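You operate a simulated robot arm through the tools that you are given. There is no shell and no other tool. Be economical: measure what you need, move in short steps, check, and stop when the job is done.

The job below is to be done with a simulated two-armed robot. You get a single attempt, and the scene is never put back.

TASK
Take the white tin on the bottom shelf of the white trolley and put it away on the lower wall shelf.

It is judged by the outcome, as a careful person would: the job done as asked, and still so three seconds after it is handed in. It fails if anything else is knocked over, pushed out of place, dropped, spilled or broken.

THE ROBOT
Two 7-joint arms with two-finger parallel grippers on one trunk, on a base that drives. Base frame: it is fixed to the floor where the robot stands at the start and does not move with it; the origin is under the middle of the robot, x ahead of it, y to its left, z up. Lengths are in m, angles in rad, forces in N, time in s.
The left shoulder is at the start at [0.066, 0.127, 1.047], the right one opposite. With the tool pointing down near the work surface each hand reaches from about 0.1 to 0.52 m from the robot's upright axis, wherever it stands, measured 20 degrees to its own side. Places, roughly: lower wall shelf [-7.7, -0.4, 1.2]. Payload 1.57 kg a hand.
The TCP of each hand is the grasp point between the finger pads, 0.03 m short of the fingertips. In the tool frame z runs along the fingers and y along their closing line. Largest opening 0.08 m; finger width 0.017, thickness 0.012; the body of the gripper, 0.04 by 0.082 m, starts 0.08 m behind the TCP.
Orientation is that of the tool frame in the base frame, as a unit quaternion [w, x, y, z]. With the fingers straight down and closing along the base's y, the tool's x points along the base's -x, its y along +y and its z along -z.

THE INTERFACE
- The arms move only by the tool nudge_tool. It takes "left_steps", "right_steps" or both (then of equal length, played together; a hand with none holds still); each is a list of rows, each a list of 6 numbers: the shift along the tool's x, y, z in m, then the turn, a rotation vector about the tool's x, y, z in rad. In form: [[x, y, z, wx, wy, wz], ...]. A call has 1 to 10 rows; each row shifts and turns the commanded pose from where the row before left it, along the tool's axes as they then stand. "left_claw" and "right_claw" are, for a hand that has rows, the closure in counts, from 0 (fully open) to 255 (shut), set as the call begins (left out, the last holds). Each row takes 0.2 s and may step no farther than 0.05 m and 0.15 rad from the row before; otherwise, or with a gripper value out of range, the whole call is refused. A pose out of reach is approached as far as the arm can. The call stops where the force on the tool passes 40 N (or 10 N more than at its start, if that is more) or the arm is blocked; 0.2 s more then pass. The fingers move at their own pace (about 0.153 m/s each) and stop on an object; they squeeze with about 32 N. The grip force told is the motor's: it shows also when the fingers shut on nothing. Time passes only in rows, and 0.2 s behind the last, so rows that do not move let the fingers close. It gives the time, the measured TCP pose, the force on the tool (base axes), the opening and the grip force at its end, in the units of the frame above (readings bear some noise).
- Cameras (640 x 400 px; columns grow to the right, rows downward): "scene" is now at [0.1061, -0.0083, 1.2354]; the picture's right is [-0.01, -1.00, -0.01], its down [-0.91, 0.01, -0.42] and it looks along [0.42, 0.00, -0.91] (base axes); focal length 267 px, centre (320, 200). "left" rides on the left gripper at [0.072, 0.007, -0.122] in its tool frame; the picture's right is [-0.09, 1.00, 0.00], its down [-0.84, -0.08, -0.54] and it looks along [-0.54, -0.05, 0.84] (tool axes); focal length 238 px, centre (320, 200). "right" rides on the right gripper at [0.072, -0.007, -0.122] in its tool frame; the picture's right is [0.09, 1.00, 0.00], its down [-0.84, 0.08, -0.54] and it looks along [-0.54, 0.05, 0.84] (tool axes); focal length 238 px, centre (320, 200). There is no depth. A picture from a camera that has moved, and an enlarged one, comes with that camera's place and axes in the base frame and with its lens.
- snapshot(camera): a new picture of that camera. No time passes.
- slide_trunk(by): slides the trunk up (or, below 0, down) by that many m; the arms and the scene camera ride with it, the base frame stays. It gives what a move gives, with no picture.
- steer(legs): drives the robot by 1 to 6 legs, each [ahead, left, turn to the left] in m, m and rad, along the robot's own axes; the way and the turn of a leg run together, so that a leg with both is an arc; at most 1.5 m and 3.142 rad a leg. The arms and the cameras ride along, it lands a little off, and it stops where it bumps. It gives what a move gives.
- aim_head(pan, tilt): turns the head with the scene camera to pan (to the left, within 1.501 rad either way) and tilt (down, from -0.506 to 1.204), counted from straight ahead of the robot. It gives what a move gives.
- zoom(camera, box): a new picture of the part [left, top, right, bottom] of that camera's present view, enlarged. No time passes.
- hand_in(): hands the job in; it is judged then, once.

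Work in short steps. Places have to be worked out from the pictures, the camera data and where the tool is seen: move nearer, look again, correct. Check each grasp and each placing, and mend what went wrong. You have 120 turns and 100 pictures in all, those below and enlarged ones among them. Open the grippers and draw the arms clear of the work before you hand the job in, unless the task says otherwise; then end with one line.

The tools are called after "Emit:" as name(argument=value, ...) on one line, values as JSON. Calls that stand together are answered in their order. nudge_tool: Moves the arms, as the interface text tells. Its arguments: {"type":"object","properties":{"left_steps":{"type":"array"},"left_claw":{"type":"number"},"right_steps":{"type":"array"},"right_claw":{"type":"number"}},"required":[]} The other tools are called the same way: slide_trunk (by) slides the trunk up or down; steer (legs) drives the base; aim_head (pan, tilt) turns the head that bears the scene camera; snapshot (camera) takes a picture; zoom (camera, box) takes an enlarged picture of a part of a camera's view; hand_in () hands the job in.

At the start:

```text
time: 0.0
left_eef_pos: [0.3064, 0.1676, 0.7049]
left_tool_rot: [0.008, 0.027, 0.994, 0.11]
left_wrist_force: [9.7, -23.7, 58.9]
left_finger_gap: 0.0797
left_grasp_force: 0.1
right_eef_pos: [0.2989, -0.1366, 0.7145]
right_tool_rot: [0.003, 0.0, 1.0, 0.003]
right_wrist_force: [-0.6, 1.2, -1.0]
right_finger_gap: 0.08
right_grasp_force: 0.0
trunk travel left (down, up): [-0.619, 0.321]
robot x, y, heading: [-0.0019, 0.0012, -0.001]
head pan, tilt: [-0.009, 1.14]
```

scene: 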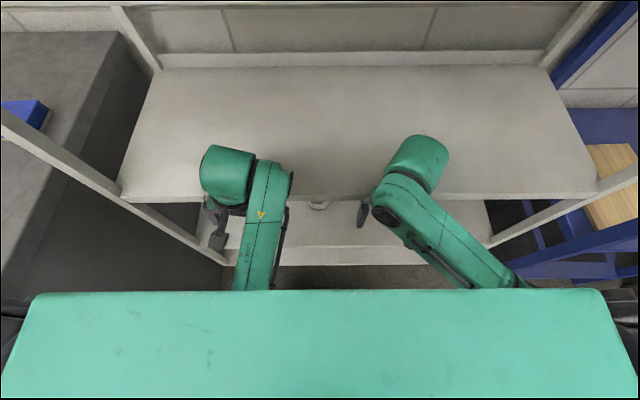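
right: 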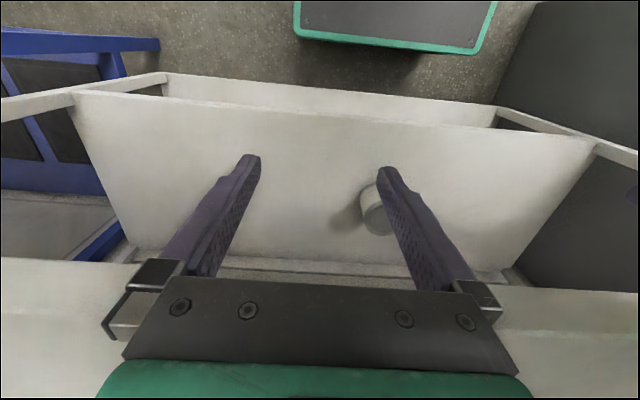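
left: 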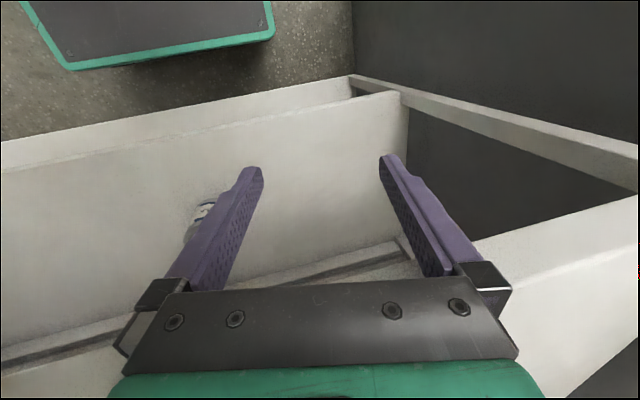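

The left hand shows ~64 N on it at the start, so it may be touching something. I look closer before moving.

Emit:
zoom(camera="scene", box=[180, 120, 420, 270])

Emit:
zoom(camera="right", box=[280, 120, 480, 245])

Emit:
nudge_tool(left_steps=[[0, 0, 0, 0, 0, 0]])

```text
2.67 times, centred on (300, 195) of scene
camera zoom: at [0.1061, -0.0083, 1.2354], right [-0.01, -1.0, -0.01], down [-0.91, 0.01, -0.42], along [0.42, 0.0, -0.91], focal length 713 px, centre (373, 213)
```

zoom: 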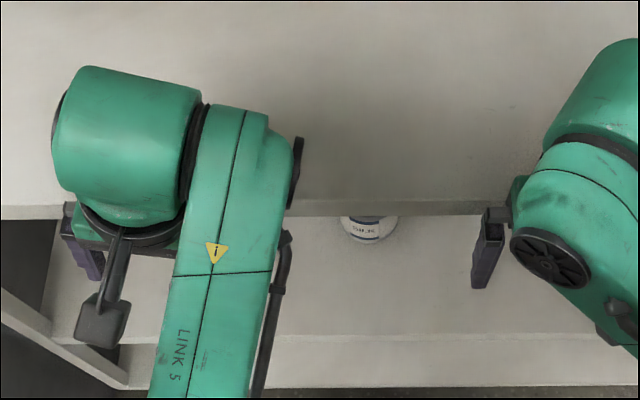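

```text
3.20 times, centred on (380, 182) of right
camera zoom: at [0.2263, -0.1442, 0.8344], right [-0.09, 1.0, 0.01], down [0.83, 0.07, 0.55], along [0.54, 0.06, -0.84], focal length 763 px, centre (128, 256)
```

zoom: 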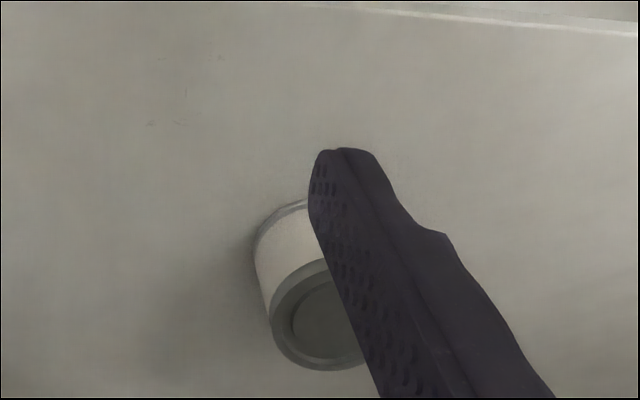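

```text
time: 0.4
left_eef_pos: [0.3071, 0.1692, 0.7046]
left_tool_rot: [0.01, 0.027, 0.994, 0.11]
left_wrist_force: [-1.5, -12.7, 31.4]
left_finger_gap: 0.08
left_grasp_force: 0.1
right_eef_pos: [0.3002, -0.1349, 0.7143]
right_tool_rot: [0.001, 0.0, 1.0, 0.002]
right_wrist_force: [0.0, -0.3, -0.6]
right_finger_gap: 0.0795
right_grasp_force: 0.0
trunk travel left (down, up): [-0.619, 0.321]
robot x, y, heading: [-0.0032, 0.0001, 0.0]
head pan, tilt: [-0.009, 1.14]
```

The left hand is pushed upward (31 N), probably resting on the upper shelf's front edge (I judge that at about x 0.34, z 0.75). I lift it gently and read again.

Emit:
nudge_tool(left_steps=[[0, 0, -0.01, 0, 0, 0], [0, 0, -0.01, 0, 0, 0], [0, 0, 0, 0, 0, 0]])

Emit:
aim_head(pan=0.0, tilt=0.5)

Emit:
snapshot(camera="scene")

Emit:
snapshot(camera="left")

```text
time: 1.1
left_eef_pos: [0.3044, 0.2077, 0.7175]
left_tool_rot: [0.001, 0.046, 0.982, 0.182]
left_wrist_force: [-0.3, 0.2, 0.0]
left_finger_gap: 0.0801
left_grasp_force: 0.1
right_eef_pos: [0.3022, -0.1317, 0.714]
right_tool_rot: [0.0, 0.0, 1.0, 0.0]
right_wrist_force: [-0.1, -0.6, -0.7]
right_finger_gap: 0.08
right_grasp_force: 0.0
trunk travel left (down, up): [-0.619, 0.321]
robot x, y, heading: [0.001, 0.0017, -0.003]
head pan, tilt: [-0.009, 1.14]
stopped in row 3 (left hand): the arm was blocked; the commanded pose is now the measured one
```

```text
time: 2.1
left_eef_pos: [0.3044, 0.2072, 0.7175]
left_tool_rot: [0.001, 0.047, 0.982, 0.182]
left_wrist_force: [-0.8, 0.4, -0.6]
left_finger_gap: 0.0801
left_grasp_force: 0.1
right_eef_pos: [0.3016, -0.133, 0.7132]
right_tool_rot: [0.0, -0.001, 1.0, -0.001]
right_wrist_force: [0.4, -0.3, -0.1]
right_finger_gap: 0.0798
right_grasp_force: 0.0
trunk travel left (down, up): [-0.619, 0.321]
robot x, y, heading: [0.0013, 0.0044, -0.002]
head pan, tilt: [0.0, 0.499]
```

```text
94 pictures are left
camera scene: at [0.1413, 0.0002, 1.2851], right [0.0, -1.0, 0.0], down [-0.48, 0.0, -0.88], along [0.88, 0.0, -0.48], focal length 267 px, centre (320, 200)
```

scene: 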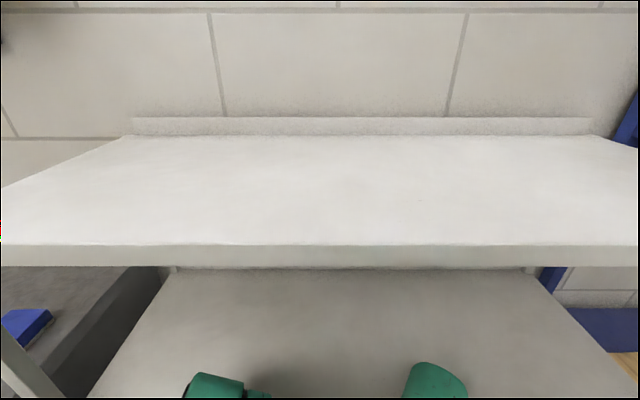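

```text
93 pictures are left
camera left: at [0.231, 0.178, 0.835], right [0.18, 0.92, 0.35], down [0.82, -0.34, 0.47], along [0.55, 0.2, -0.81], focal length 238 px, centre (320, 200)
```

left: 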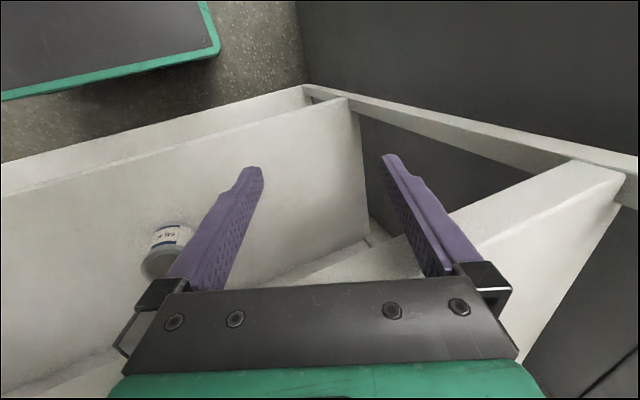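

The left hand is free now (forces about 0). Three shelf levels appear (about z 1.13, 0.75 and one near 0.4), maybe more; I back off straight to see the whole trolley.

Emit:
steer(legs=[[-0.5, 0, 0]])

Emit:
aim_head(pan=0.0, tilt=0.75)

Emit:
snapshot(camera="scene")

```text
time: 5.1
left_eef_pos: [-0.1955, 0.2067, 0.7171]
left_tool_rot: [0.002, 0.049, 0.982, 0.181]
left_wrist_force: [-0.3, -0.4, -0.5]
left_finger_gap: 0.0803
left_grasp_force: 0.0
right_eef_pos: [-0.199, -0.1323, 0.7144]
right_tool_rot: [0.0, 0.002, 1.0, 0.0]
right_wrist_force: [-0.1, -0.5, 0.0]
right_finger_gap: 0.0799
right_grasp_force: 0.0
trunk travel left (down, up): [-0.619, 0.321]
robot x, y, heading: [-0.5003, 0.0023, -0.007]
head pan, tilt: [0.0, 0.499]
```

```text
time: 5.9
left_eef_pos: [-0.197, 0.2073, 0.7182]
left_tool_rot: [0.001, 0.049, 0.982, 0.182]
left_wrist_force: [0.1, 0.2, 0.1]
left_finger_gap: 0.0802
left_grasp_force: 0.0
right_eef_pos: [-0.1992, -0.132, 0.7145]
right_tool_rot: [0.0, 0.002, 1.0, 0.0]
right_wrist_force: [-0.5, 0.3, 0.4]
right_finger_gap: 0.08
right_grasp_force: 0.1
trunk travel left (down, up): [-0.619, 0.321]
robot x, y, heading: [-0.5003, -0.0005, -0.002]
head pan, tilt: [0.0, 0.75]
```

```text
92 pictures are left
camera scene: at [-0.368, 0.0004, 1.2632], right [0.0, -1.0, 0.0], down [-0.68, 0.0, -0.73], along [0.73, 0.0, -0.68], focal length 267 px, centre (320, 200)
```

scene: 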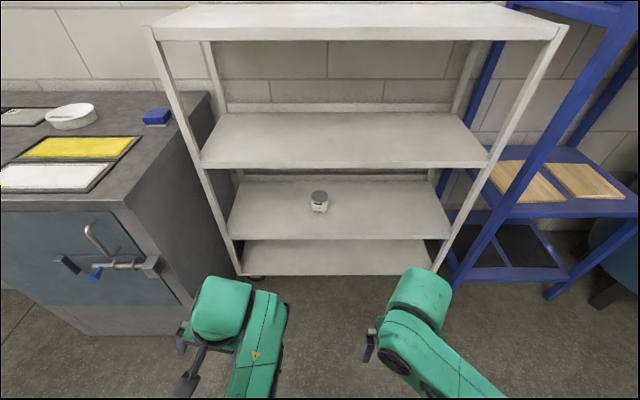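

The tin seen stands on the second shelf from the bottom; there's a lower one whose inside is hidden. I look around to check what else is called a trolley and look at the lowest shelf.

Emit:
aim_head(pan=1.2, tilt=0.4)

Emit:
snapshot(camera="scene")

Emit:
aim_head(pan=-1.2, tilt=0.4)

Emit:
snapshot(camera="scene")

Emit:
aim_head(pan=0, tilt=0.5)

Emit:
slide_trunk(by=-0.5)

Emit:
snapshot(camera="scene")

```text
time: 7.3
left_eef_pos: [-0.1953, 0.207, 0.7187]
left_tool_rot: [0.002, 0.049, 0.982, 0.181]
left_wrist_force: [-1.5, 0.1, -0.9]
left_finger_gap: 0.0803
left_grasp_force: 0.0
right_eef_pos: [-0.1999, -0.1333, 0.7137]
right_tool_rot: [0.0, 0.001, 1.0, 0.0]
right_wrist_force: [-0.3, -0.2, 0.3]
right_finger_gap: 0.0797
right_grasp_force: 0.0
trunk travel left (down, up): [-0.619, 0.321]
robot x, y, heading: [-0.4999, 0.0006, 0.001]
head pan, tilt: [1.201, 0.4]
```

```text
91 pictures are left
camera scene: at [-0.4171, 0.0869, 1.2943], right [0.93, -0.37, 0.0], down [-0.14, -0.36, -0.92], along [0.34, 0.86, -0.39], focal length 267 px, centre (320, 200)
```

scene: 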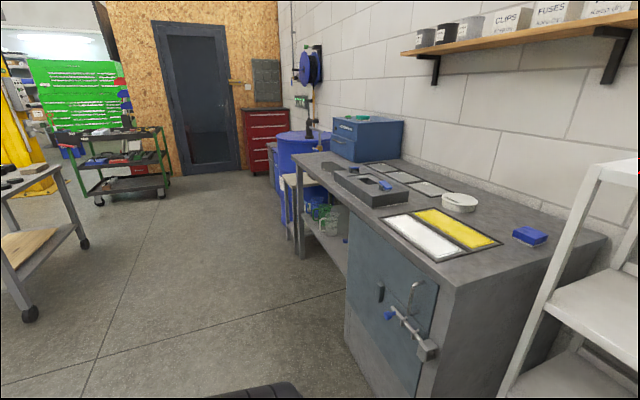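

```text
time: 9.5
left_eef_pos: [-0.1961, 0.2075, 0.7165]
left_tool_rot: [0.001, 0.049, 0.982, 0.181]
left_wrist_force: [0.0, 0.1, -0.3]
left_finger_gap: 0.08
left_grasp_force: 0.1
right_eef_pos: [-0.1992, -0.1323, 0.714]
right_tool_rot: [0.0, 0.001, 1.0, 0.0]
right_wrist_force: [-0.2, -0.3, -0.5]
right_finger_gap: 0.08
right_grasp_force: 0.1
trunk travel left (down, up): [-0.619, 0.321]
robot x, y, heading: [-0.5028, -0.0014, -0.009]
head pan, tilt: [-1.201, 0.4]
```

```text
90 pictures are left
camera scene: at [-0.4178, -0.0858, 1.2943], right [-0.93, -0.36, 0.0], down [-0.14, 0.36, -0.92], along [0.33, -0.86, -0.39], focal length 267 px, centre (320, 200)
```

scene: 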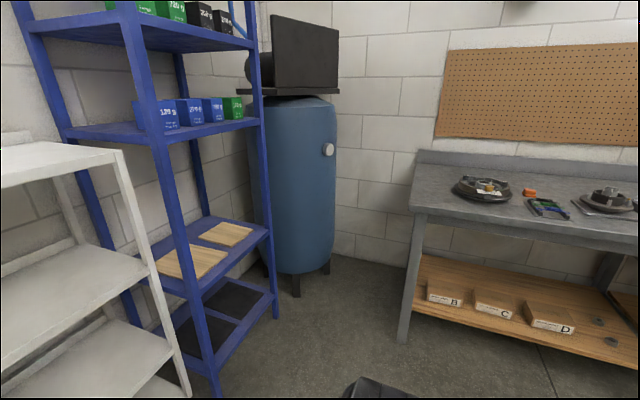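

```text
time: 10.9
left_eef_pos: [-0.1959, 0.2071, 0.7182]
left_tool_rot: [0.001, 0.05, 0.982, 0.181]
left_wrist_force: [-0.5, 0.3, 0.2]
left_finger_gap: 0.0802
left_grasp_force: 0.1
right_eef_pos: [-0.1998, -0.1323, 0.7142]
right_tool_rot: [0.0, 0.002, 1.0, 0.0]
right_wrist_force: [1.4, 0.2, 0.7]
right_finger_gap: 0.0799
right_grasp_force: 0.1
trunk travel left (down, up): [-0.619, 0.321]
robot x, y, heading: [-0.5031, 0.0072, -0.006]
head pan, tilt: [0.0, 0.499]
```

```text
refused: -0.5 is not a number from -0.4 to 0.4
```

```text
89 pictures are left
camera scene: at [-0.36, 0.0002, 1.2852], right [0.0, -1.0, 0.0], down [-0.48, 0.0, -0.88], along [0.88, 0.0, -0.48], focal length 267 px, centre (320, 200)
```

scene: 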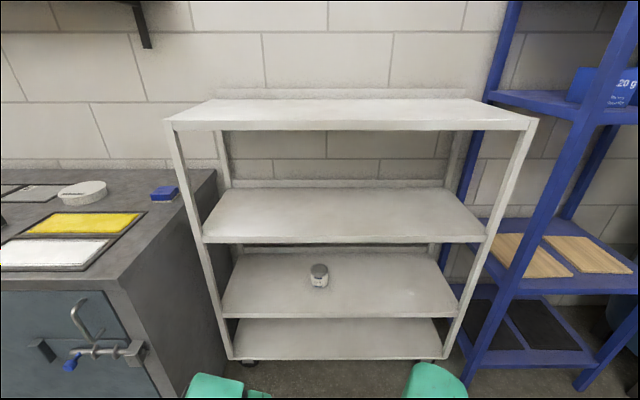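

I lower the trunk to see into the lowest shelf of the trolley.

Emit:
steer(legs=[[-0.4, 0, 0]])

Emit:
slide_trunk(by=-0.4)

Emit:
aim_head(pan=0, tilt=0.35)

Emit:
snapshot(camera="scene")

```text
time: 13.4
left_eef_pos: [-0.6058, 0.2093, 0.7167]
left_tool_rot: [0.0, 0.045, 0.982, 0.181]
left_wrist_force: [-0.4, -0.3, -0.2]
left_finger_gap: 0.0799
left_grasp_force: 0.0
right_eef_pos: [-0.6081, -0.1309, 0.7156]
right_tool_rot: [0.001, -0.002, 1.0, 0.0]
right_wrist_force: [0.2, 0.5, -0.3]
right_finger_gap: 0.0799
right_grasp_force: 0.0
trunk travel left (down, up): [-0.619, 0.321]
robot x, y, heading: [-0.9078, 0.0039, 0.007]
head pan, tilt: [0.0, 0.499]
```

```text
time: 17.2
left_eef_pos: [-0.606, 0.2092, 0.3176]
left_tool_rot: [0.001, 0.045, 0.982, 0.183]
left_wrist_force: [0.4, 0.4, 0.5]
left_finger_gap: 0.0799
left_grasp_force: 0.0
right_eef_pos: [-0.6072, -0.1289, 0.314]
right_tool_rot: [0.001, -0.002, 1.0, 0.0]
right_wrist_force: [-0.4, -0.4, 0.5]
right_finger_gap: 0.08
right_grasp_force: 0.1
trunk travel left (down, up): [-0.219, 0.721]
robot x, y, heading: [-0.9086, -0.0013, 0.001]
head pan, tilt: [0.0, 0.499]
```

```text
time: 17.9
left_eef_pos: [-0.6075, 0.2095, 0.3195]
left_tool_rot: [0.001, 0.046, 0.982, 0.183]
left_wrist_force: [0.3, 0.9, -0.5]
left_finger_gap: 0.08
left_grasp_force: 0.1
right_eef_pos: [-0.6078, -0.1312, 0.314]
right_tool_rot: [0.0, -0.003, 1.0, 0.0]
right_wrist_force: [-0.5, -0.1, -0.3]
right_finger_gap: 0.0803
right_grasp_force: 0.0
trunk travel left (down, up): [-0.219, 0.721]
robot x, y, heading: [-0.9115, 0.0003, 0.002]
head pan, tilt: [0.0, 0.351]
```

```text
88 pictures are left
camera scene: at [-0.7665, 0.0012, 0.8988], right [0.0, -1.0, 0.0], down [-0.34, 0.0, -0.94], along [0.94, 0.0, -0.34], focal length 267 px, centre (320, 200)
```

scene: 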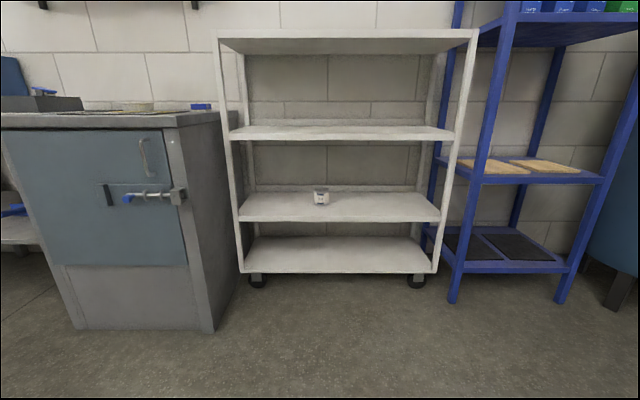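

The lowest board is empty; the only tin is on the board at z≈0.42 (the stated work surface), so that is the one: about [0.476, 0.0], ⌀≈0.07. Next, while well clear, I raise the trunk a bit, draw the left hand back and pitch the right hand 45° forward.

Emit:
slide_trunk(by=0.15)

Emit:
nudge_tool(left_steps=[[0.03, 0, 0, 0, 0, 0], [0.03, 0, 0, 0, 0, 0], [0.03, 0, 0, 0, 0, 0], [0.0, 0, 0, 0, 0, 0], [0, 0, 0, 0, 0, 0], [0, 0, 0, 0, 0, 0]], right_steps=[[0, 0, 0, 0, -0.131, 0], [0, 0, 0, 0, -0.131, 0], [0, 0, 0, 0, -0.131, 0], [0, 0, 0, 0, -0.131, 0], [0, 0, 0, 0, -0.131, 0], [0, 0, 0, 0, -0.131, 0]])

Emit:
zoom(camera="scene", box=[280, 170, 360, 220])

Emit:
snapshot(camera="right")

```text
time: 19.7
left_eef_pos: [-0.607, 0.2101, 0.4691]
left_tool_rot: [0.001, 0.045, 0.982, 0.183]
left_wrist_force: [0.4, 0.0, 0.1]
left_finger_gap: 0.08
left_grasp_force: 0.0
right_eef_pos: [-0.6076, -0.1294, 0.4644]
right_tool_rot: [0.0, -0.003, 1.0, 0.0]
right_wrist_force: [-0.5, 0.5, 0.3]
right_finger_gap: 0.08
right_grasp_force: 0.0
trunk travel left (down, up): [-0.369, 0.571]
robot x, y, heading: [-0.909, 0.0009, 0.005]
head pan, tilt: [0.0, 0.351]
```

```text
time: 21.1
left_eef_pos: [-0.6919, 0.2237, 0.4681]
left_tool_rot: [0.0, 0.046, 0.982, 0.182]
left_wrist_force: [-0.3, 0.3, 1.3]
left_finger_gap: 0.0798
left_grasp_force: 0.1
right_eef_pos: [-0.6065, -0.1286, 0.4641]
right_tool_rot: [0.383, -0.004, 0.924, -0.002]
right_wrist_force: [0.1, 0.4, 0.6]
right_finger_gap: 0.0799
right_grasp_force: 0.1
trunk travel left (down, up): [-0.369, 0.571]
robot x, y, heading: [-0.9102, -0.0006, 0.002]
head pan, tilt: [0.0, 0.351]
```

```text
8.00 times, centred on (320, 195) of scene
camera zoom: at [-0.7643, 0.0066, 1.0484], right [0.0, -1.0, 0.01], down [-0.35, -0.01, -0.94], along [0.94, 0.0, -0.35], focal length 2139 px, centre (320, 240)
```

zoom: 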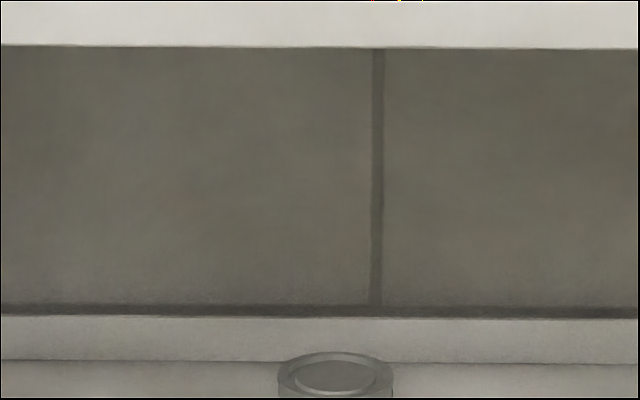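

```text
86 pictures are left
camera right: at [-0.7443, -0.1357, 0.4974], right [-0.07, 0.99, -0.07], down [0.21, 0.08, 0.97], along [0.98, 0.05, -0.21], focal length 238 px, centre (320, 200)
```

right: 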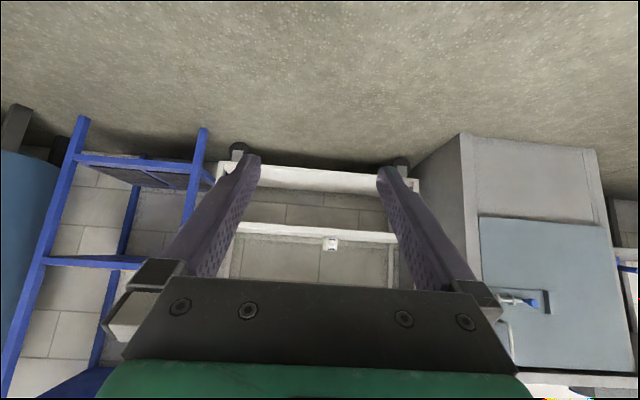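

The right hand points 45° forward now. I zoom to measure the tin's size.

Emit:
aim_head(pan=0, tilt=0.45)

Emit:
zoom(camera="scene", box=[280, 180, 360, 230])

Emit:
zoom(camera="right", box=[290, 220, 370, 270])

```text
time: 21.7
left_eef_pos: [-0.6934, 0.2235, 0.469]
left_tool_rot: [-0.002, 0.046, 0.982, 0.181]
left_wrist_force: [-0.4, -0.1, 0.7]
left_finger_gap: 0.0801
left_grasp_force: 0.1
right_eef_pos: [-0.6061, -0.1278, 0.4636]
right_tool_rot: [0.382, -0.003, 0.924, -0.002]
right_wrist_force: [-0.4, -0.8, 0.3]
right_finger_gap: 0.0799
right_grasp_force: 0.1
trunk travel left (down, up): [-0.369, 0.571]
robot x, y, heading: [-0.9121, 0.0001, 0.003]
head pan, tilt: [0.0, 0.45]
```

```text
8.00 times, centred on (320, 205) of scene
camera zoom: at [-0.7654, 0.0065, 1.0393], right [0.0, -1.0, 0.01], down [-0.44, -0.01, -0.9], along [0.9, 0.0, -0.44], focal length 2139 px, centre (320, 160)
```

zoom: 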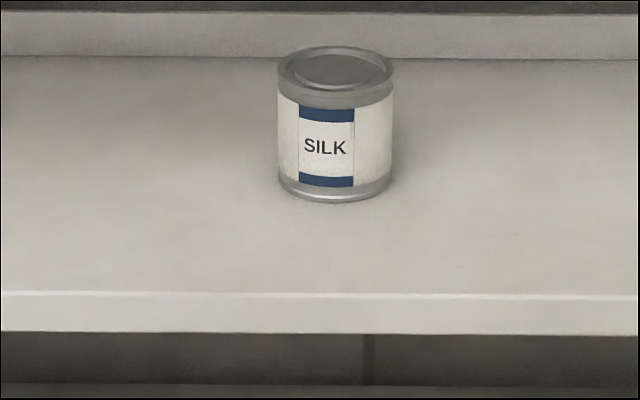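

```text
8.00 times, centred on (330, 245) of right
camera zoom: at [-0.7441, -0.1357, 0.4976], right [-0.07, 0.99, -0.07], down [0.21, 0.08, 0.97], along [0.98, 0.05, -0.21], focal length 1907 px, centre (240, -160)
```

zoom: 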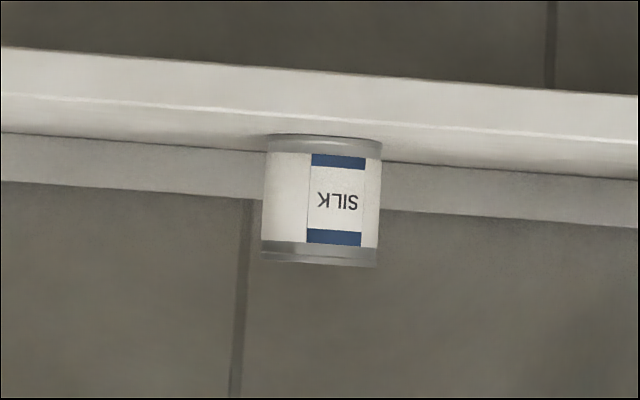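

Tin: ⌀≈0.073, height≈0.08, axis near [0.476, -0.004]; 3 mm of play each side, so alignment matters. I shift the right hand 0.1 forward and 0.1 left with the arm, raise the trunk slightly, then look.

Emit:
nudge_tool(right_steps=[[-0.0236, 0.033, 0.0236, 0, 0, 0], [-0.0236, 0.033, 0.0236, 0, 0, 0], [-0.0236, 0.033, 0.0236, 0, 0, 0], [0, 0, 0, 0, 0, 0]])

Emit:
slide_trunk(by=0.015)

Emit:
steer(legs=[[0.5, 0.02, 0]])

Emit:
snapshot(camera="right")

Emit:
snapshot(camera="scene")

```text
time: 22.7
left_eef_pos: [-0.693, 0.2235, 0.468]
left_tool_rot: [-0.001, 0.047, 0.982, 0.182]
left_wrist_force: [-0.3, 0.4, -0.8]
left_finger_gap: 0.0796
left_grasp_force: 0.1
right_eef_pos: [-0.5062, -0.031, 0.4628]
right_tool_rot: [0.383, -0.003, 0.924, -0.003]
right_wrist_force: [0.4, 0.2, 0.4]
right_finger_gap: 0.0802
right_grasp_force: 0.0
trunk travel left (down, up): [-0.369, 0.571]
robot x, y, heading: [-0.9119, -0.0001, 0.004]
head pan, tilt: [0.0, 0.45]
```

```text
time: 23.4
left_eef_pos: [-0.6938, 0.2243, 0.4839]
left_tool_rot: [0.0, 0.047, 0.982, 0.182]
left_wrist_force: [-0.3, -0.5, 0.3]
left_finger_gap: 0.08
left_grasp_force: 0.0
right_eef_pos: [-0.5066, -0.0304, 0.4797]
right_tool_rot: [0.383, -0.004, 0.924, -0.001]
right_wrist_force: [-0.4, 0.2, 0.2]
right_finger_gap: 0.0801
right_grasp_force: 0.1
trunk travel left (down, up): [-0.384, 0.556]
robot x, y, heading: [-0.9105, -0.002, 0.007]
head pan, tilt: [0.0, 0.45]
```

```text
time: 26.3
left_eef_pos: [-0.2015, 0.2433, 0.4842]
left_tool_rot: [0.001, 0.05, 0.982, 0.181]
left_wrist_force: [-0.8, -0.1, -0.3]
left_finger_gap: 0.0797
left_grasp_force: 0.1
right_eef_pos: [-0.0169, -0.0109, 0.4791]
right_tool_rot: [0.383, 0.0, 0.924, -0.004]
right_wrist_force: [0.3, 0.4, 0.1]
right_finger_gap: 0.0798
right_grasp_force: 0.0
trunk travel left (down, up): [-0.384, 0.556]
robot x, y, heading: [-0.4167, 0.0213, -0.003]
head pan, tilt: [0.0, 0.45]
```

```text
83 pictures are left
camera right: at [-0.1543, -0.0179, 0.5123], right [-0.06, 1.0, -0.07], down [0.21, 0.08, 0.97], along [0.98, 0.05, -0.21], focal length 238 px, centre (320, 200)
```

right: 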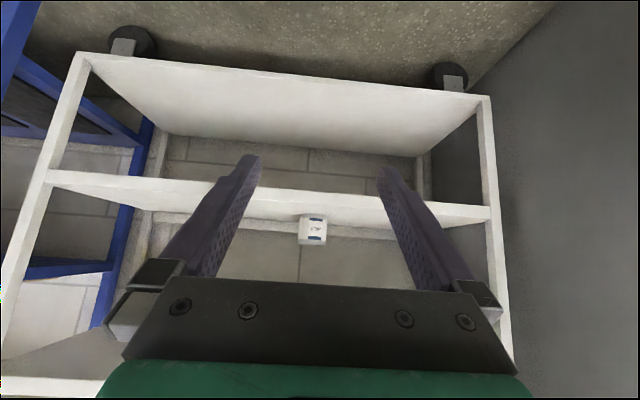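

```text
82 pictures are left
camera scene: at [-0.2769, 0.0272, 1.0545], right [0.0, -1.0, 0.01], down [-0.44, 0.0, -0.9], along [0.9, 0.0, -0.44], focal length 267 px, centre (320, 200)
```

scene: 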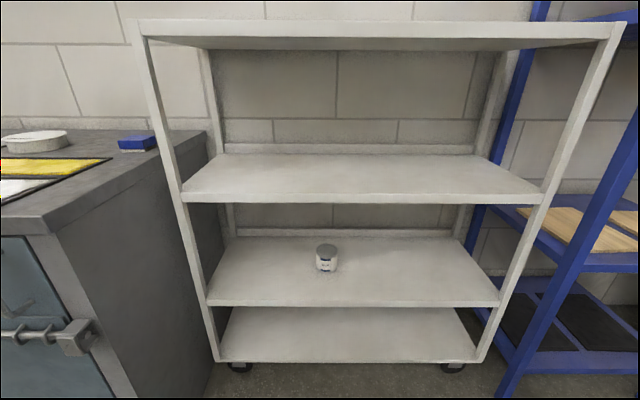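

All clear; tin axis now estimated at y≈+0.002 and the hand is at y -0.011. I drive 0.3 forward and look again.

Emit:
steer(legs=[[0.31, 0.012, 0]])

Emit:
snapshot(camera="right")

Emit:
snapshot(camera="scene")

```text
time: 28.4
left_eef_pos: [0.1071, 0.2532, 0.484]
left_tool_rot: [0.0, 0.052, 0.982, 0.182]
left_wrist_force: [0.1, 0.3, 0.8]
left_finger_gap: 0.0799
left_grasp_force: 0.1
right_eef_pos: [0.2914, -0.0004, 0.4782]
right_tool_rot: [0.384, 0.0, 0.923, -0.004]
right_wrist_force: [0.3, -0.7, 0.7]
right_finger_gap: 0.0801
right_grasp_force: 0.1
trunk travel left (down, up): [-0.384, 0.556]
robot x, y, heading: [-0.1098, 0.0336, -0.009]
head pan, tilt: [0.0, 0.45]
```

```text
81 pictures are left
camera right: at [0.1545, -0.0069, 0.5124], right [-0.06, 1.0, -0.07], down [0.21, 0.08, 0.97], along [0.98, 0.05, -0.21], focal length 238 px, centre (320, 200)
```

right: 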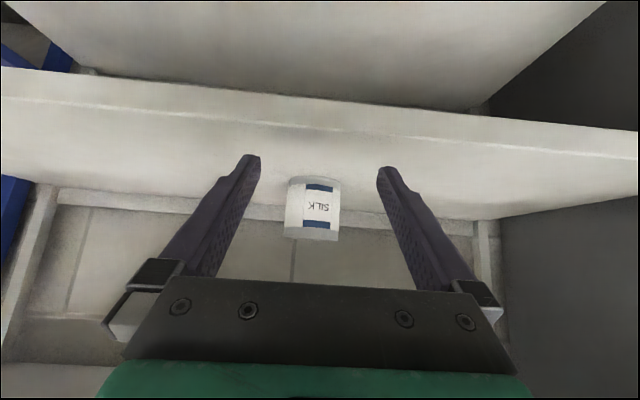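

```text
80 pictures are left
camera scene: at [0.032, 0.0384, 1.0546], right [0.0, -1.0, 0.01], down [-0.44, 0.0, -0.9], along [0.9, 0.0, -0.44], focal length 267 px, centre (320, 200)
```

scene: 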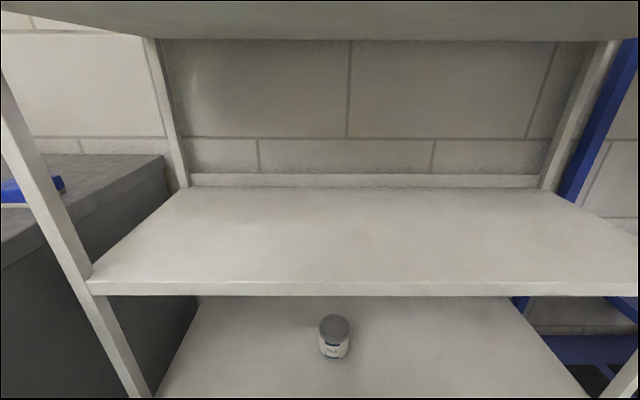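

The hand is nearly centred on the tin. I drive another 0.08 forward, tips still short of the tin, and check close-up.

Emit:
steer(legs=[[0.08, 0.0, 0.007]])

Emit:
zoom(camera="right", box=[200, 120, 440, 270])

```text
time: 29.4
left_eef_pos: [0.186, 0.2554, 0.4839]
left_tool_rot: [-0.001, 0.048, 0.982, 0.183]
left_wrist_force: [-1.1, -0.3, 0.3]
left_finger_gap: 0.08
left_grasp_force: 0.1
right_eef_pos: [0.3733, 0.0024, 0.4798]
right_tool_rot: [0.384, -0.003, 0.923, -0.003]
right_wrist_force: [0.2, 0.4, -0.3]
right_finger_gap: 0.0798
right_grasp_force: 0.0
trunk travel left (down, up): [-0.384, 0.556]
robot x, y, heading: [-0.0319, 0.0325, 0.01]
head pan, tilt: [0.0, 0.45]
```

```text
2.67 times, centred on (320, 195) of right
camera zoom: at [0.2346, -0.005, 0.5124], right [-0.07, 0.99, -0.07], down [0.21, 0.08, 0.97], along [0.98, 0.05, -0.21], focal length 636 px, centre (320, 213)
```

zoom: 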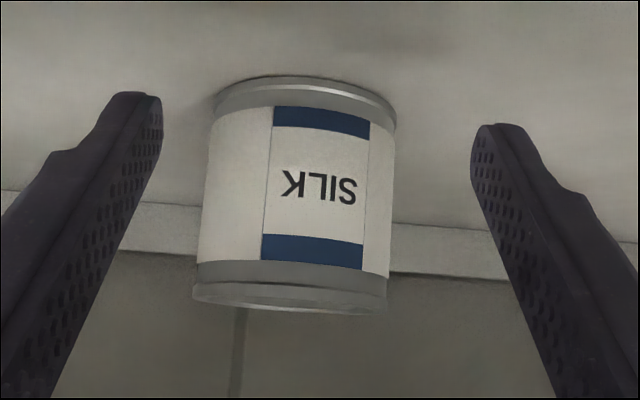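

By my reckoning the tin's axis lies about 3 mm to the hand's -y side. I shift -0.003 in y and go 0.045 forward with the arm, tips then just at the tin's front, and recheck.

Emit:
nudge_tool(right_steps=[[-0.0106, -0.003, 0.0106, 0, 0, 0], [-0.0106, 0, 0.0106, 0, 0, 0], [-0.0106, 0, 0.0106, 0, 0, 0], [0, 0, 0, 0, 0, 0]])

Emit:
zoom(camera="right", box=[200, 120, 440, 270])

```text
time: 30.4
left_eef_pos: [0.1862, 0.2559, 0.4836]
left_tool_rot: [-0.001, 0.048, 0.982, 0.184]
left_wrist_force: [0.9, -0.6, 0.4]
left_finger_gap: 0.0802
left_grasp_force: 0.0
right_eef_pos: [0.413, -0.0089, 0.4688]
right_tool_rot: [0.378, -0.015, 0.926, -0.014]
right_wrist_force: [0.0, 0.4, 0.2]
right_finger_gap: 0.0799
right_grasp_force: 0.0
trunk travel left (down, up): [-0.384, 0.556]
robot x, y, heading: [-0.0292, 0.0352, 0.004]
head pan, tilt: [0.0, 0.45]
```

```text
2.67 times, centred on (320, 195) of right
camera zoom: at [0.2763, -0.0158, 0.5041], right [-0.08, 0.99, -0.1], down [0.22, 0.12, 0.97], along [0.97, 0.06, -0.22], focal length 636 px, centre (320, 213)
```

zoom: 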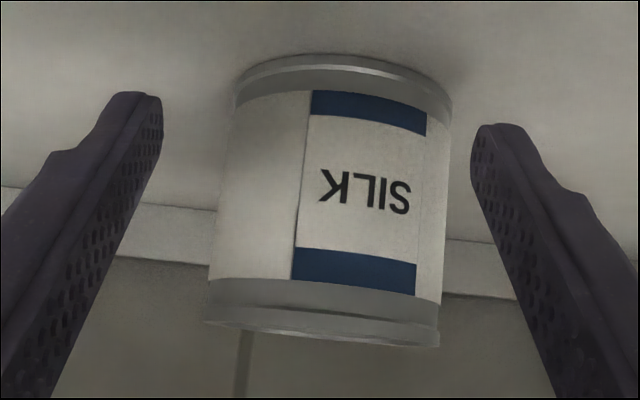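

The arm came up short (a joint limit is likely) and turned slightly. I wait a moment to see whether it converges.

Emit:
nudge_tool(right_steps=[[0, 0, 0, 0, 0, 0], [0, 0, 0, 0, 0, 0]])

```text
time: 31.0
left_eef_pos: [0.1852, 0.2559, 0.4834]
left_tool_rot: [-0.001, 0.049, 0.982, 0.182]
left_wrist_force: [0.6, 0.2, -0.3]
left_finger_gap: 0.0802
left_grasp_force: 0.1
right_eef_pos: [0.4144, -0.0083, 0.4704]
right_tool_rot: [0.381, -0.013, 0.924, -0.015]
right_wrist_force: [0.7, -0.7, -0.1]
right_finger_gap: 0.0801
right_grasp_force: 0.1
trunk travel left (down, up): [-0.384, 0.556]
robot x, y, heading: [-0.029, 0.0332, 0.011]
head pan, tilt: [0.0, 0.45]
```

Not converging. I retract the commanded pose, back off 0.3 m and find an arm placement with more reach (hand more to the right of the robot), testing it in free air.

Emit:
nudge_tool(right_steps=[[0.0106, 0, -0.0106, 0, 0, 0], [0.0106, 0, -0.0106, 0, 0, 0], [0.0106, 0.003, -0.0106, 0, 0, 0], [0, 0, 0, 0, 0, 0]])

Emit:
steer(legs=[[-0.3, 0.0, -0.01]])

Emit:
nudge_tool(right_steps=[[0, -0.035, 0, 0, 0, 0], [0, -0.035, 0, 0, 0, 0], [-0.0212, 0, 0.0212, 0, 0, 0], [-0.0212, 0, 0.0212, 0, 0, 0], [-0.0106, 0, 0.0106, 0, 0, 0], [0, 0, 0, 0, 0, 0]])

```text
time: 32.0
left_eef_pos: [0.1854, 0.2554, 0.4846]
left_tool_rot: [-0.001, 0.048, 0.982, 0.182]
left_wrist_force: [-0.7, 0.8, -0.8]
left_finger_gap: 0.0799
left_grasp_force: 0.1
right_eef_pos: [0.3765, -0.0056, 0.4786]
right_tool_rot: [0.39, -0.012, 0.92, -0.015]
right_wrist_force: [0.3, -0.2, 0.7]
right_finger_gap: 0.0799
right_grasp_force: 0.0
trunk travel left (down, up): [-0.384, 0.556]
robot x, y, heading: [-0.034, 0.0327, 0.006]
head pan, tilt: [0.0, 0.45]
```

```text
time: 34.1
left_eef_pos: [-0.1149, 0.2518, 0.4839]
left_tool_rot: [0.001, 0.054, 0.982, 0.182]
left_wrist_force: [0.1, -0.8, -0.3]
left_finger_gap: 0.0799
left_grasp_force: 0.1
right_eef_pos: [0.07, -0.0099, 0.4758]
right_tool_rot: [0.386, -0.01, 0.922, -0.016]
right_wrist_force: [-0.5, 0.0, 1.0]
right_finger_gap: 0.0801
right_grasp_force: 0.0
trunk travel left (down, up): [-0.384, 0.556]
robot x, y, heading: [-0.3326, 0.0327, -0.013]
head pan, tilt: [0.0, 0.45]
```

```text
time: 35.5
left_eef_pos: [-0.1163, 0.2535, 0.4842]
left_tool_rot: [0.001, 0.054, 0.982, 0.182]
left_wrist_force: [0.5, 1.0, 0.4]
left_finger_gap: 0.0799
left_grasp_force: 0.1
right_eef_pos: [0.1465, -0.0786, 0.4771]
right_tool_rot: [0.387, -0.01, 0.922, -0.016]
right_wrist_force: [0.3, 0.1, 0.1]
right_finger_gap: 0.0801
right_grasp_force: 0.1
trunk travel left (down, up): [-0.384, 0.556]
robot x, y, heading: [-0.3356, 0.0339, -0.006]
head pan, tilt: [0.0, 0.45]
```

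This placement (0.48 ahead, 0.11 right of the robot) tracks fine. I level the small 2° roll, shift the base left 0.08, and look left at the cabinet clearance.

Emit:
nudge_tool(right_steps=[[0, 0, 0, -0.026, 0, 0.026], [0, 0, 0, 0, 0, 0]])

Emit:
steer(legs=[[0.0, 0.08, 0.006]])

Emit:
aim_head(pan=0.7, tilt=1.0)

Emit:
snapshot(camera="scene")

Emit:
snapshot(camera="right")

```text
time: 36.1
left_eef_pos: [-0.116, 0.2539, 0.4835]
left_tool_rot: [0.001, 0.054, 0.982, 0.183]
left_wrist_force: [0.2, -0.2, 0.3]
left_finger_gap: 0.0801
left_grasp_force: 0.1
right_eef_pos: [0.1456, -0.0794, 0.478]
right_tool_rot: [0.385, -0.001, 0.923, 0.001]
right_wrist_force: [0.7, -0.4, -0.6]
right_finger_gap: 0.08
right_grasp_force: 0.1
trunk travel left (down, up): [-0.384, 0.556]
robot x, y, heading: [-0.3356, 0.0383, -0.011]
head pan, tilt: [0.0, 0.45]
```

```text
time: 37.1
left_eef_pos: [-0.1164, 0.3343, 0.4833]
left_tool_rot: [-0.001, 0.052, 0.982, 0.183]
left_wrist_force: [0.4, 0.4, -0.3]
left_finger_gap: 0.0801
left_grasp_force: 0.0
right_eef_pos: [0.1458, 0.0008, 0.4783]
right_tool_rot: [0.386, -0.005, 0.922, 0.002]
right_wrist_force: [-0.1, 0.1, 0.1]
right_finger_gap: 0.0798
right_grasp_force: 0.0
trunk travel left (down, up): [-0.384, 0.556]
robot x, y, heading: [-0.3347, 0.1109, 0.0]
head pan, tilt: [0.0, 0.45]
```

```text
time: 38.2
left_eef_pos: [-0.1154, 0.3337, 0.4837]
left_tool_rot: [-0.001, 0.052, 0.982, 0.183]
left_wrist_force: [0.2, 0.3, -0.3]
left_finger_gap: 0.08
left_grasp_force: 0.1
right_eef_pos: [0.1458, 0.0014, 0.4787]
right_tool_rot: [0.386, -0.005, 0.923, 0.002]
right_wrist_force: [0.2, -0.5, -0.2]
right_finger_gap: 0.0799
right_grasp_force: 0.0
trunk travel left (down, up): [-0.384, 0.556]
robot x, y, heading: [-0.3313, 0.1133, -0.003]
head pan, tilt: [0.7, 1.0]
```

```text
77 pictures are left
camera scene: at [-0.2293, 0.1619, 1.0088], right [0.64, -0.77, 0.0], down [-0.65, -0.54, -0.54], along [0.41, 0.34, -0.84], focal length 267 px, centre (320, 200)
```

scene: 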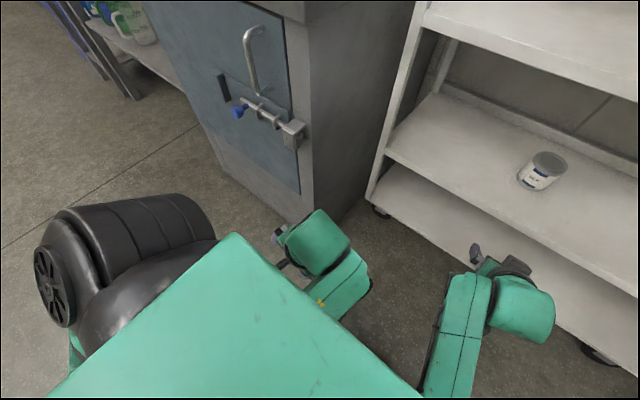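

```text
76 pictures are left
camera right: at [0.0083, -0.0058, 0.5107], right [-0.07, 1.0, -0.07], down [0.2, 0.08, 0.98], along [0.98, 0.06, -0.21], focal length 238 px, centre (320, 200)
```

right: 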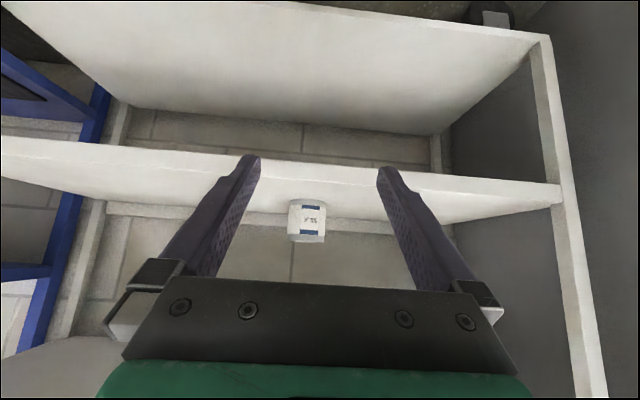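

The left elbow and hand would pass some 4–5 cm from the cabinet, so I draw the left hand inward 0.08 and look again.

Emit:
nudge_tool(left_steps=[[-0.0035, -0.037, -0.0143, 0, 0, 0], [-0.0035, -0.037, -0.0143, 0, 0, 0], [0, 0, 0, 0, 0, 0]])

Emit:
snapshot(camera="scene")

```text
time: 39.0
left_eef_pos: [-0.1101, 0.2798, 0.4774]
left_tool_rot: [0.008, 0.085, 0.97, 0.23]
left_wrist_force: [-0.5, -0.2, -0.2]
left_finger_gap: 0.0799
left_grasp_force: 0.0
right_eef_pos: [0.1498, 0.0069, 0.4743]
right_tool_rot: [0.381, -0.007, 0.924, -0.003]
right_wrist_force: [0.1, 0.9, 0.1]
right_finger_gap: 0.0798
right_grasp_force: 0.1
trunk travel left (down, up): [-0.384, 0.556]
robot x, y, heading: [-0.3323, 0.1133, -0.006]
head pan, tilt: [0.7, 1.0]
```

```text
75 pictures are left
camera scene: at [-0.22, 0.1714, 1.007], right [0.64, -0.77, 0.0], down [-0.65, -0.55, -0.52], along [0.4, 0.33, -0.85], focal length 267 px, centre (320, 200)
```

scene: 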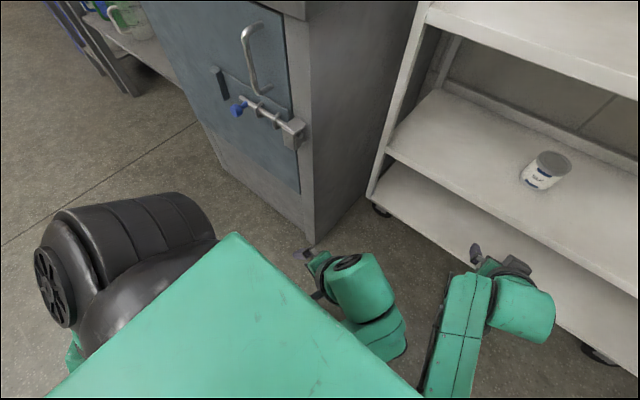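

The whole upper body shifted ~1 cm: the left arm seems to press against the robot itself or a joint limit. I undo that move.

Emit:
nudge_tool(left_steps=[[0.0035, 0.037, 0.0143, 0, 0, 0], [0.0, 0.02, 0.0, 0, 0, 0], [0, 0, 0, 0, 0, 0]])

Emit:
snapshot(camera="scene")

```text
time: 39.8
left_eef_pos: [-0.1203, 0.3255, 0.4901]
left_tool_rot: [0.0, 0.079, 0.974, 0.212]
left_wrist_force: [0.5, 0.4, 0.0]
left_finger_gap: 0.0802
left_grasp_force: 0.0
right_eef_pos: [0.1441, 0.0034, 0.4826]
right_tool_rot: [0.388, -0.005, 0.922, 0.0]
right_wrist_force: [0.2, -0.9, 1.1]
right_finger_gap: 0.0798
right_grasp_force: 0.1
trunk travel left (down, up): [-0.384, 0.556]
robot x, y, heading: [-0.3321, 0.1147, -0.004]
head pan, tilt: [0.7, 1.0]
```

```text
74 pictures are left
camera scene: at [-0.2346, 0.1666, 1.01], right [0.64, -0.77, 0.01], down [-0.64, -0.55, -0.54], along [0.42, 0.34, -0.84], focal length 267 px, centre (320, 200)
```

scene: 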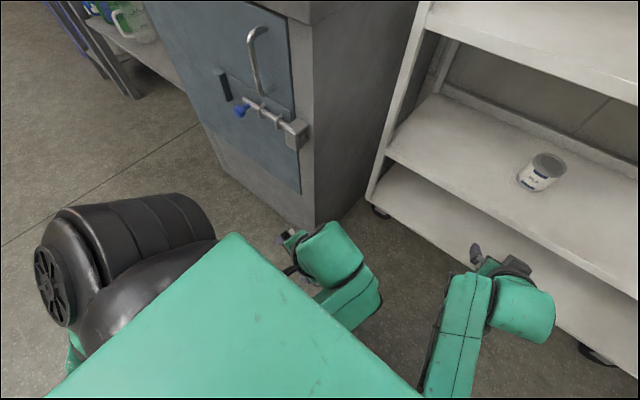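

Settled again; that black part is the shoulder and stays clear. I drive 0.23 forward and check the tin in the hand camera.

Emit:
steer(legs=[[0.23, -0.003, 0.003]])

Emit:
zoom(camera="right", box=[200, 120, 440, 270])

Emit:
snapshot(camera="scene")

```text
time: 41.5
left_eef_pos: [0.1143, 0.3244, 0.491]
left_tool_rot: [0.002, 0.076, 0.974, 0.212]
left_wrist_force: [-0.1, 0.7, -1.0]
left_finger_gap: 0.08
left_grasp_force: 0.1
right_eef_pos: [0.3772, 0.0011, 0.4812]
right_tool_rot: [0.388, -0.006, 0.922, 0.0]
right_wrist_force: [0.2, 0.5, 0.3]
right_finger_gap: 0.0801
right_grasp_force: 0.0
trunk travel left (down, up): [-0.384, 0.556]
robot x, y, heading: [-0.1018, 0.1112, 0.008]
head pan, tilt: [0.7, 1.0]
```

```text
2.67 times, centred on (320, 195) of right
camera zoom: at [0.2395, -0.0061, 0.5127], right [-0.08, 0.99, -0.07], down [0.2, 0.08, 0.98], along [0.98, 0.06, -0.2], focal length 636 px, centre (320, 213)
```

zoom: 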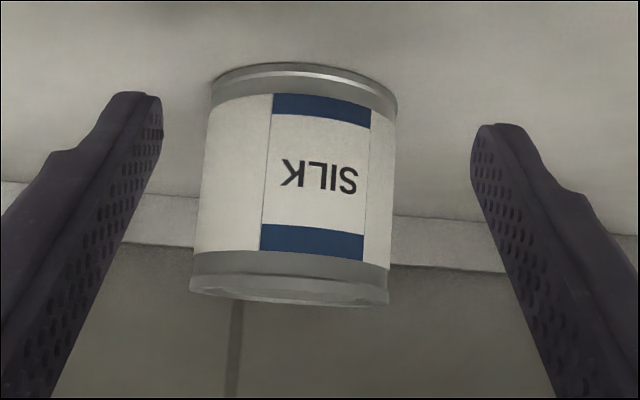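

```text
72 pictures are left
camera scene: at [-0.0006, 0.1639, 1.0088], right [0.64, -0.76, 0.01], down [-0.64, -0.55, -0.54], along [0.42, 0.34, -0.84], focal length 267 px, centre (320, 200)
```

scene: 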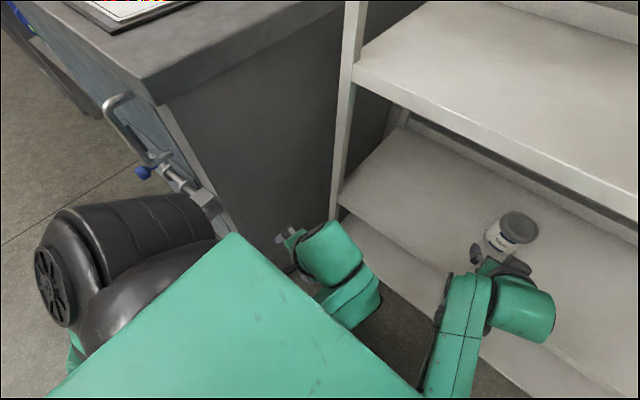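

Clearance remains. The tin is ~2 mm to the -y side; I drive 0.05 on and re-measure.

Emit:
steer(legs=[[0.05, -0.002, 0.0]])

Emit:
zoom(camera="right", box=[200, 120, 440, 270])

```text
time: 42.5
left_eef_pos: [0.1653, 0.3217, 0.491]
left_tool_rot: [0.002, 0.077, 0.974, 0.215]
left_wrist_force: [-0.6, 0.4, 0.5]
left_finger_gap: 0.08
left_grasp_force: 0.1
right_eef_pos: [0.427, -0.0007, 0.4788]
right_tool_rot: [0.388, -0.006, 0.922, 0.001]
right_wrist_force: [-0.3, -0.4, 0.2]
right_finger_gap: 0.0798
right_grasp_force: 0.1
trunk travel left (down, up): [-0.384, 0.556]
robot x, y, heading: [-0.0549, 0.1088, -0.002]
head pan, tilt: [0.7, 1.0]
```

```text
2.67 times, centred on (320, 195) of right
camera zoom: at [0.2896, -0.0089, 0.5121], right [-0.08, 0.99, -0.07], down [0.2, 0.08, 0.98], along [0.98, 0.06, -0.2], focal length 636 px, centre (320, 213)
```

zoom: 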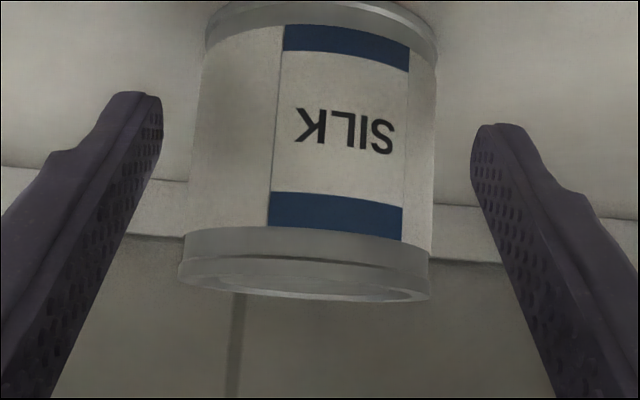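

Tin and finger mid-line now agree within ~1 mm. I advance 0.03 and check.

Emit:
steer(legs=[[0.03, 0.0, 0.0]])

Emit:
zoom(camera="right", box=[200, 80, 440, 230])

```text
time: 43.3
left_eef_pos: [0.1961, 0.3214, 0.4913]
left_tool_rot: [0.002, 0.077, 0.974, 0.215]
left_wrist_force: [0.2, 0.7, -0.7]
left_finger_gap: 0.0801
left_grasp_force: 0.0
right_eef_pos: [0.4592, 0.0002, 0.4792]
right_tool_rot: [0.387, -0.006, 0.922, 0.001]
right_wrist_force: [-0.2, -0.5, -0.2]
right_finger_gap: 0.0802
right_grasp_force: 0.1
trunk travel left (down, up): [-0.384, 0.556]
robot x, y, heading: [-0.0211, 0.1115, 0.001]
head pan, tilt: [0.7, 1.0]
```

```text
2.67 times, centred on (320, 155) of right
camera zoom: at [0.3204, -0.0093, 0.5118], right [-0.08, 0.99, -0.07], down [0.2, 0.08, 0.98], along [0.98, 0.06, -0.2], focal length 636 px, centre (320, 320)
```

zoom: 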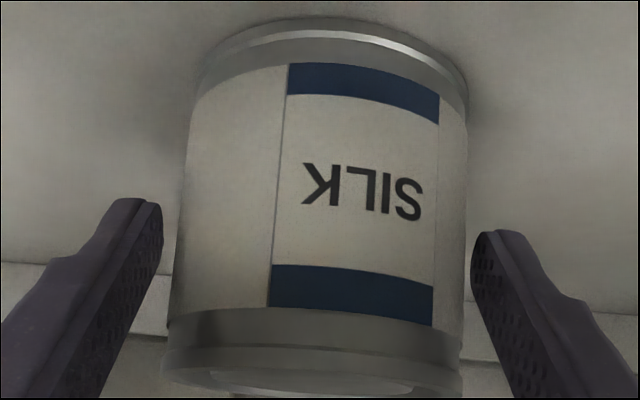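

Fingers flank the tin: about 4 mm gap on the left, 1.5 mm on the right of the image. I shift +0.001 in y and go 0.014 deeper with the arm.

Emit:
nudge_tool(right_steps=[[0, 0.0012, 0, 0, 0, 0], [-0.005, 0, 0.005, 0, 0, 0], [-0.005, 0, 0.005, 0, 0, 0], [0, 0, 0, 0, 0, 0]])

Emit:
zoom(camera="right", box=[200, 80, 440, 230])

```text
time: 44.3
left_eef_pos: [0.1957, 0.3213, 0.4911]
left_tool_rot: [0.001, 0.078, 0.973, 0.216]
left_wrist_force: [-0.5, -0.1, -0.2]
left_finger_gap: 0.0797
left_grasp_force: 0.0
right_eef_pos: [0.4732, 0.0003, 0.4795]
right_tool_rot: [0.386, -0.006, 0.922, 0.001]
right_wrist_force: [0.8, -0.4, -0.1]
right_finger_gap: 0.0801
right_grasp_force: 0.0
trunk travel left (down, up): [-0.384, 0.556]
robot x, y, heading: [-0.0211, 0.1031, 0.002]
head pan, tilt: [0.7, 1.0]
```

```text
2.67 times, centred on (320, 155) of right
camera zoom: at [0.3348, -0.0084, 0.5115], right [-0.08, 0.99, -0.07], down [0.2, 0.08, 0.98], along [0.98, 0.06, -0.2], focal length 636 px, centre (320, 320)
```

zoom: 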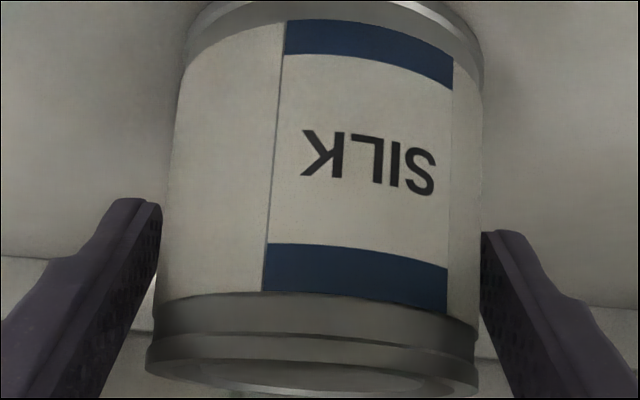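

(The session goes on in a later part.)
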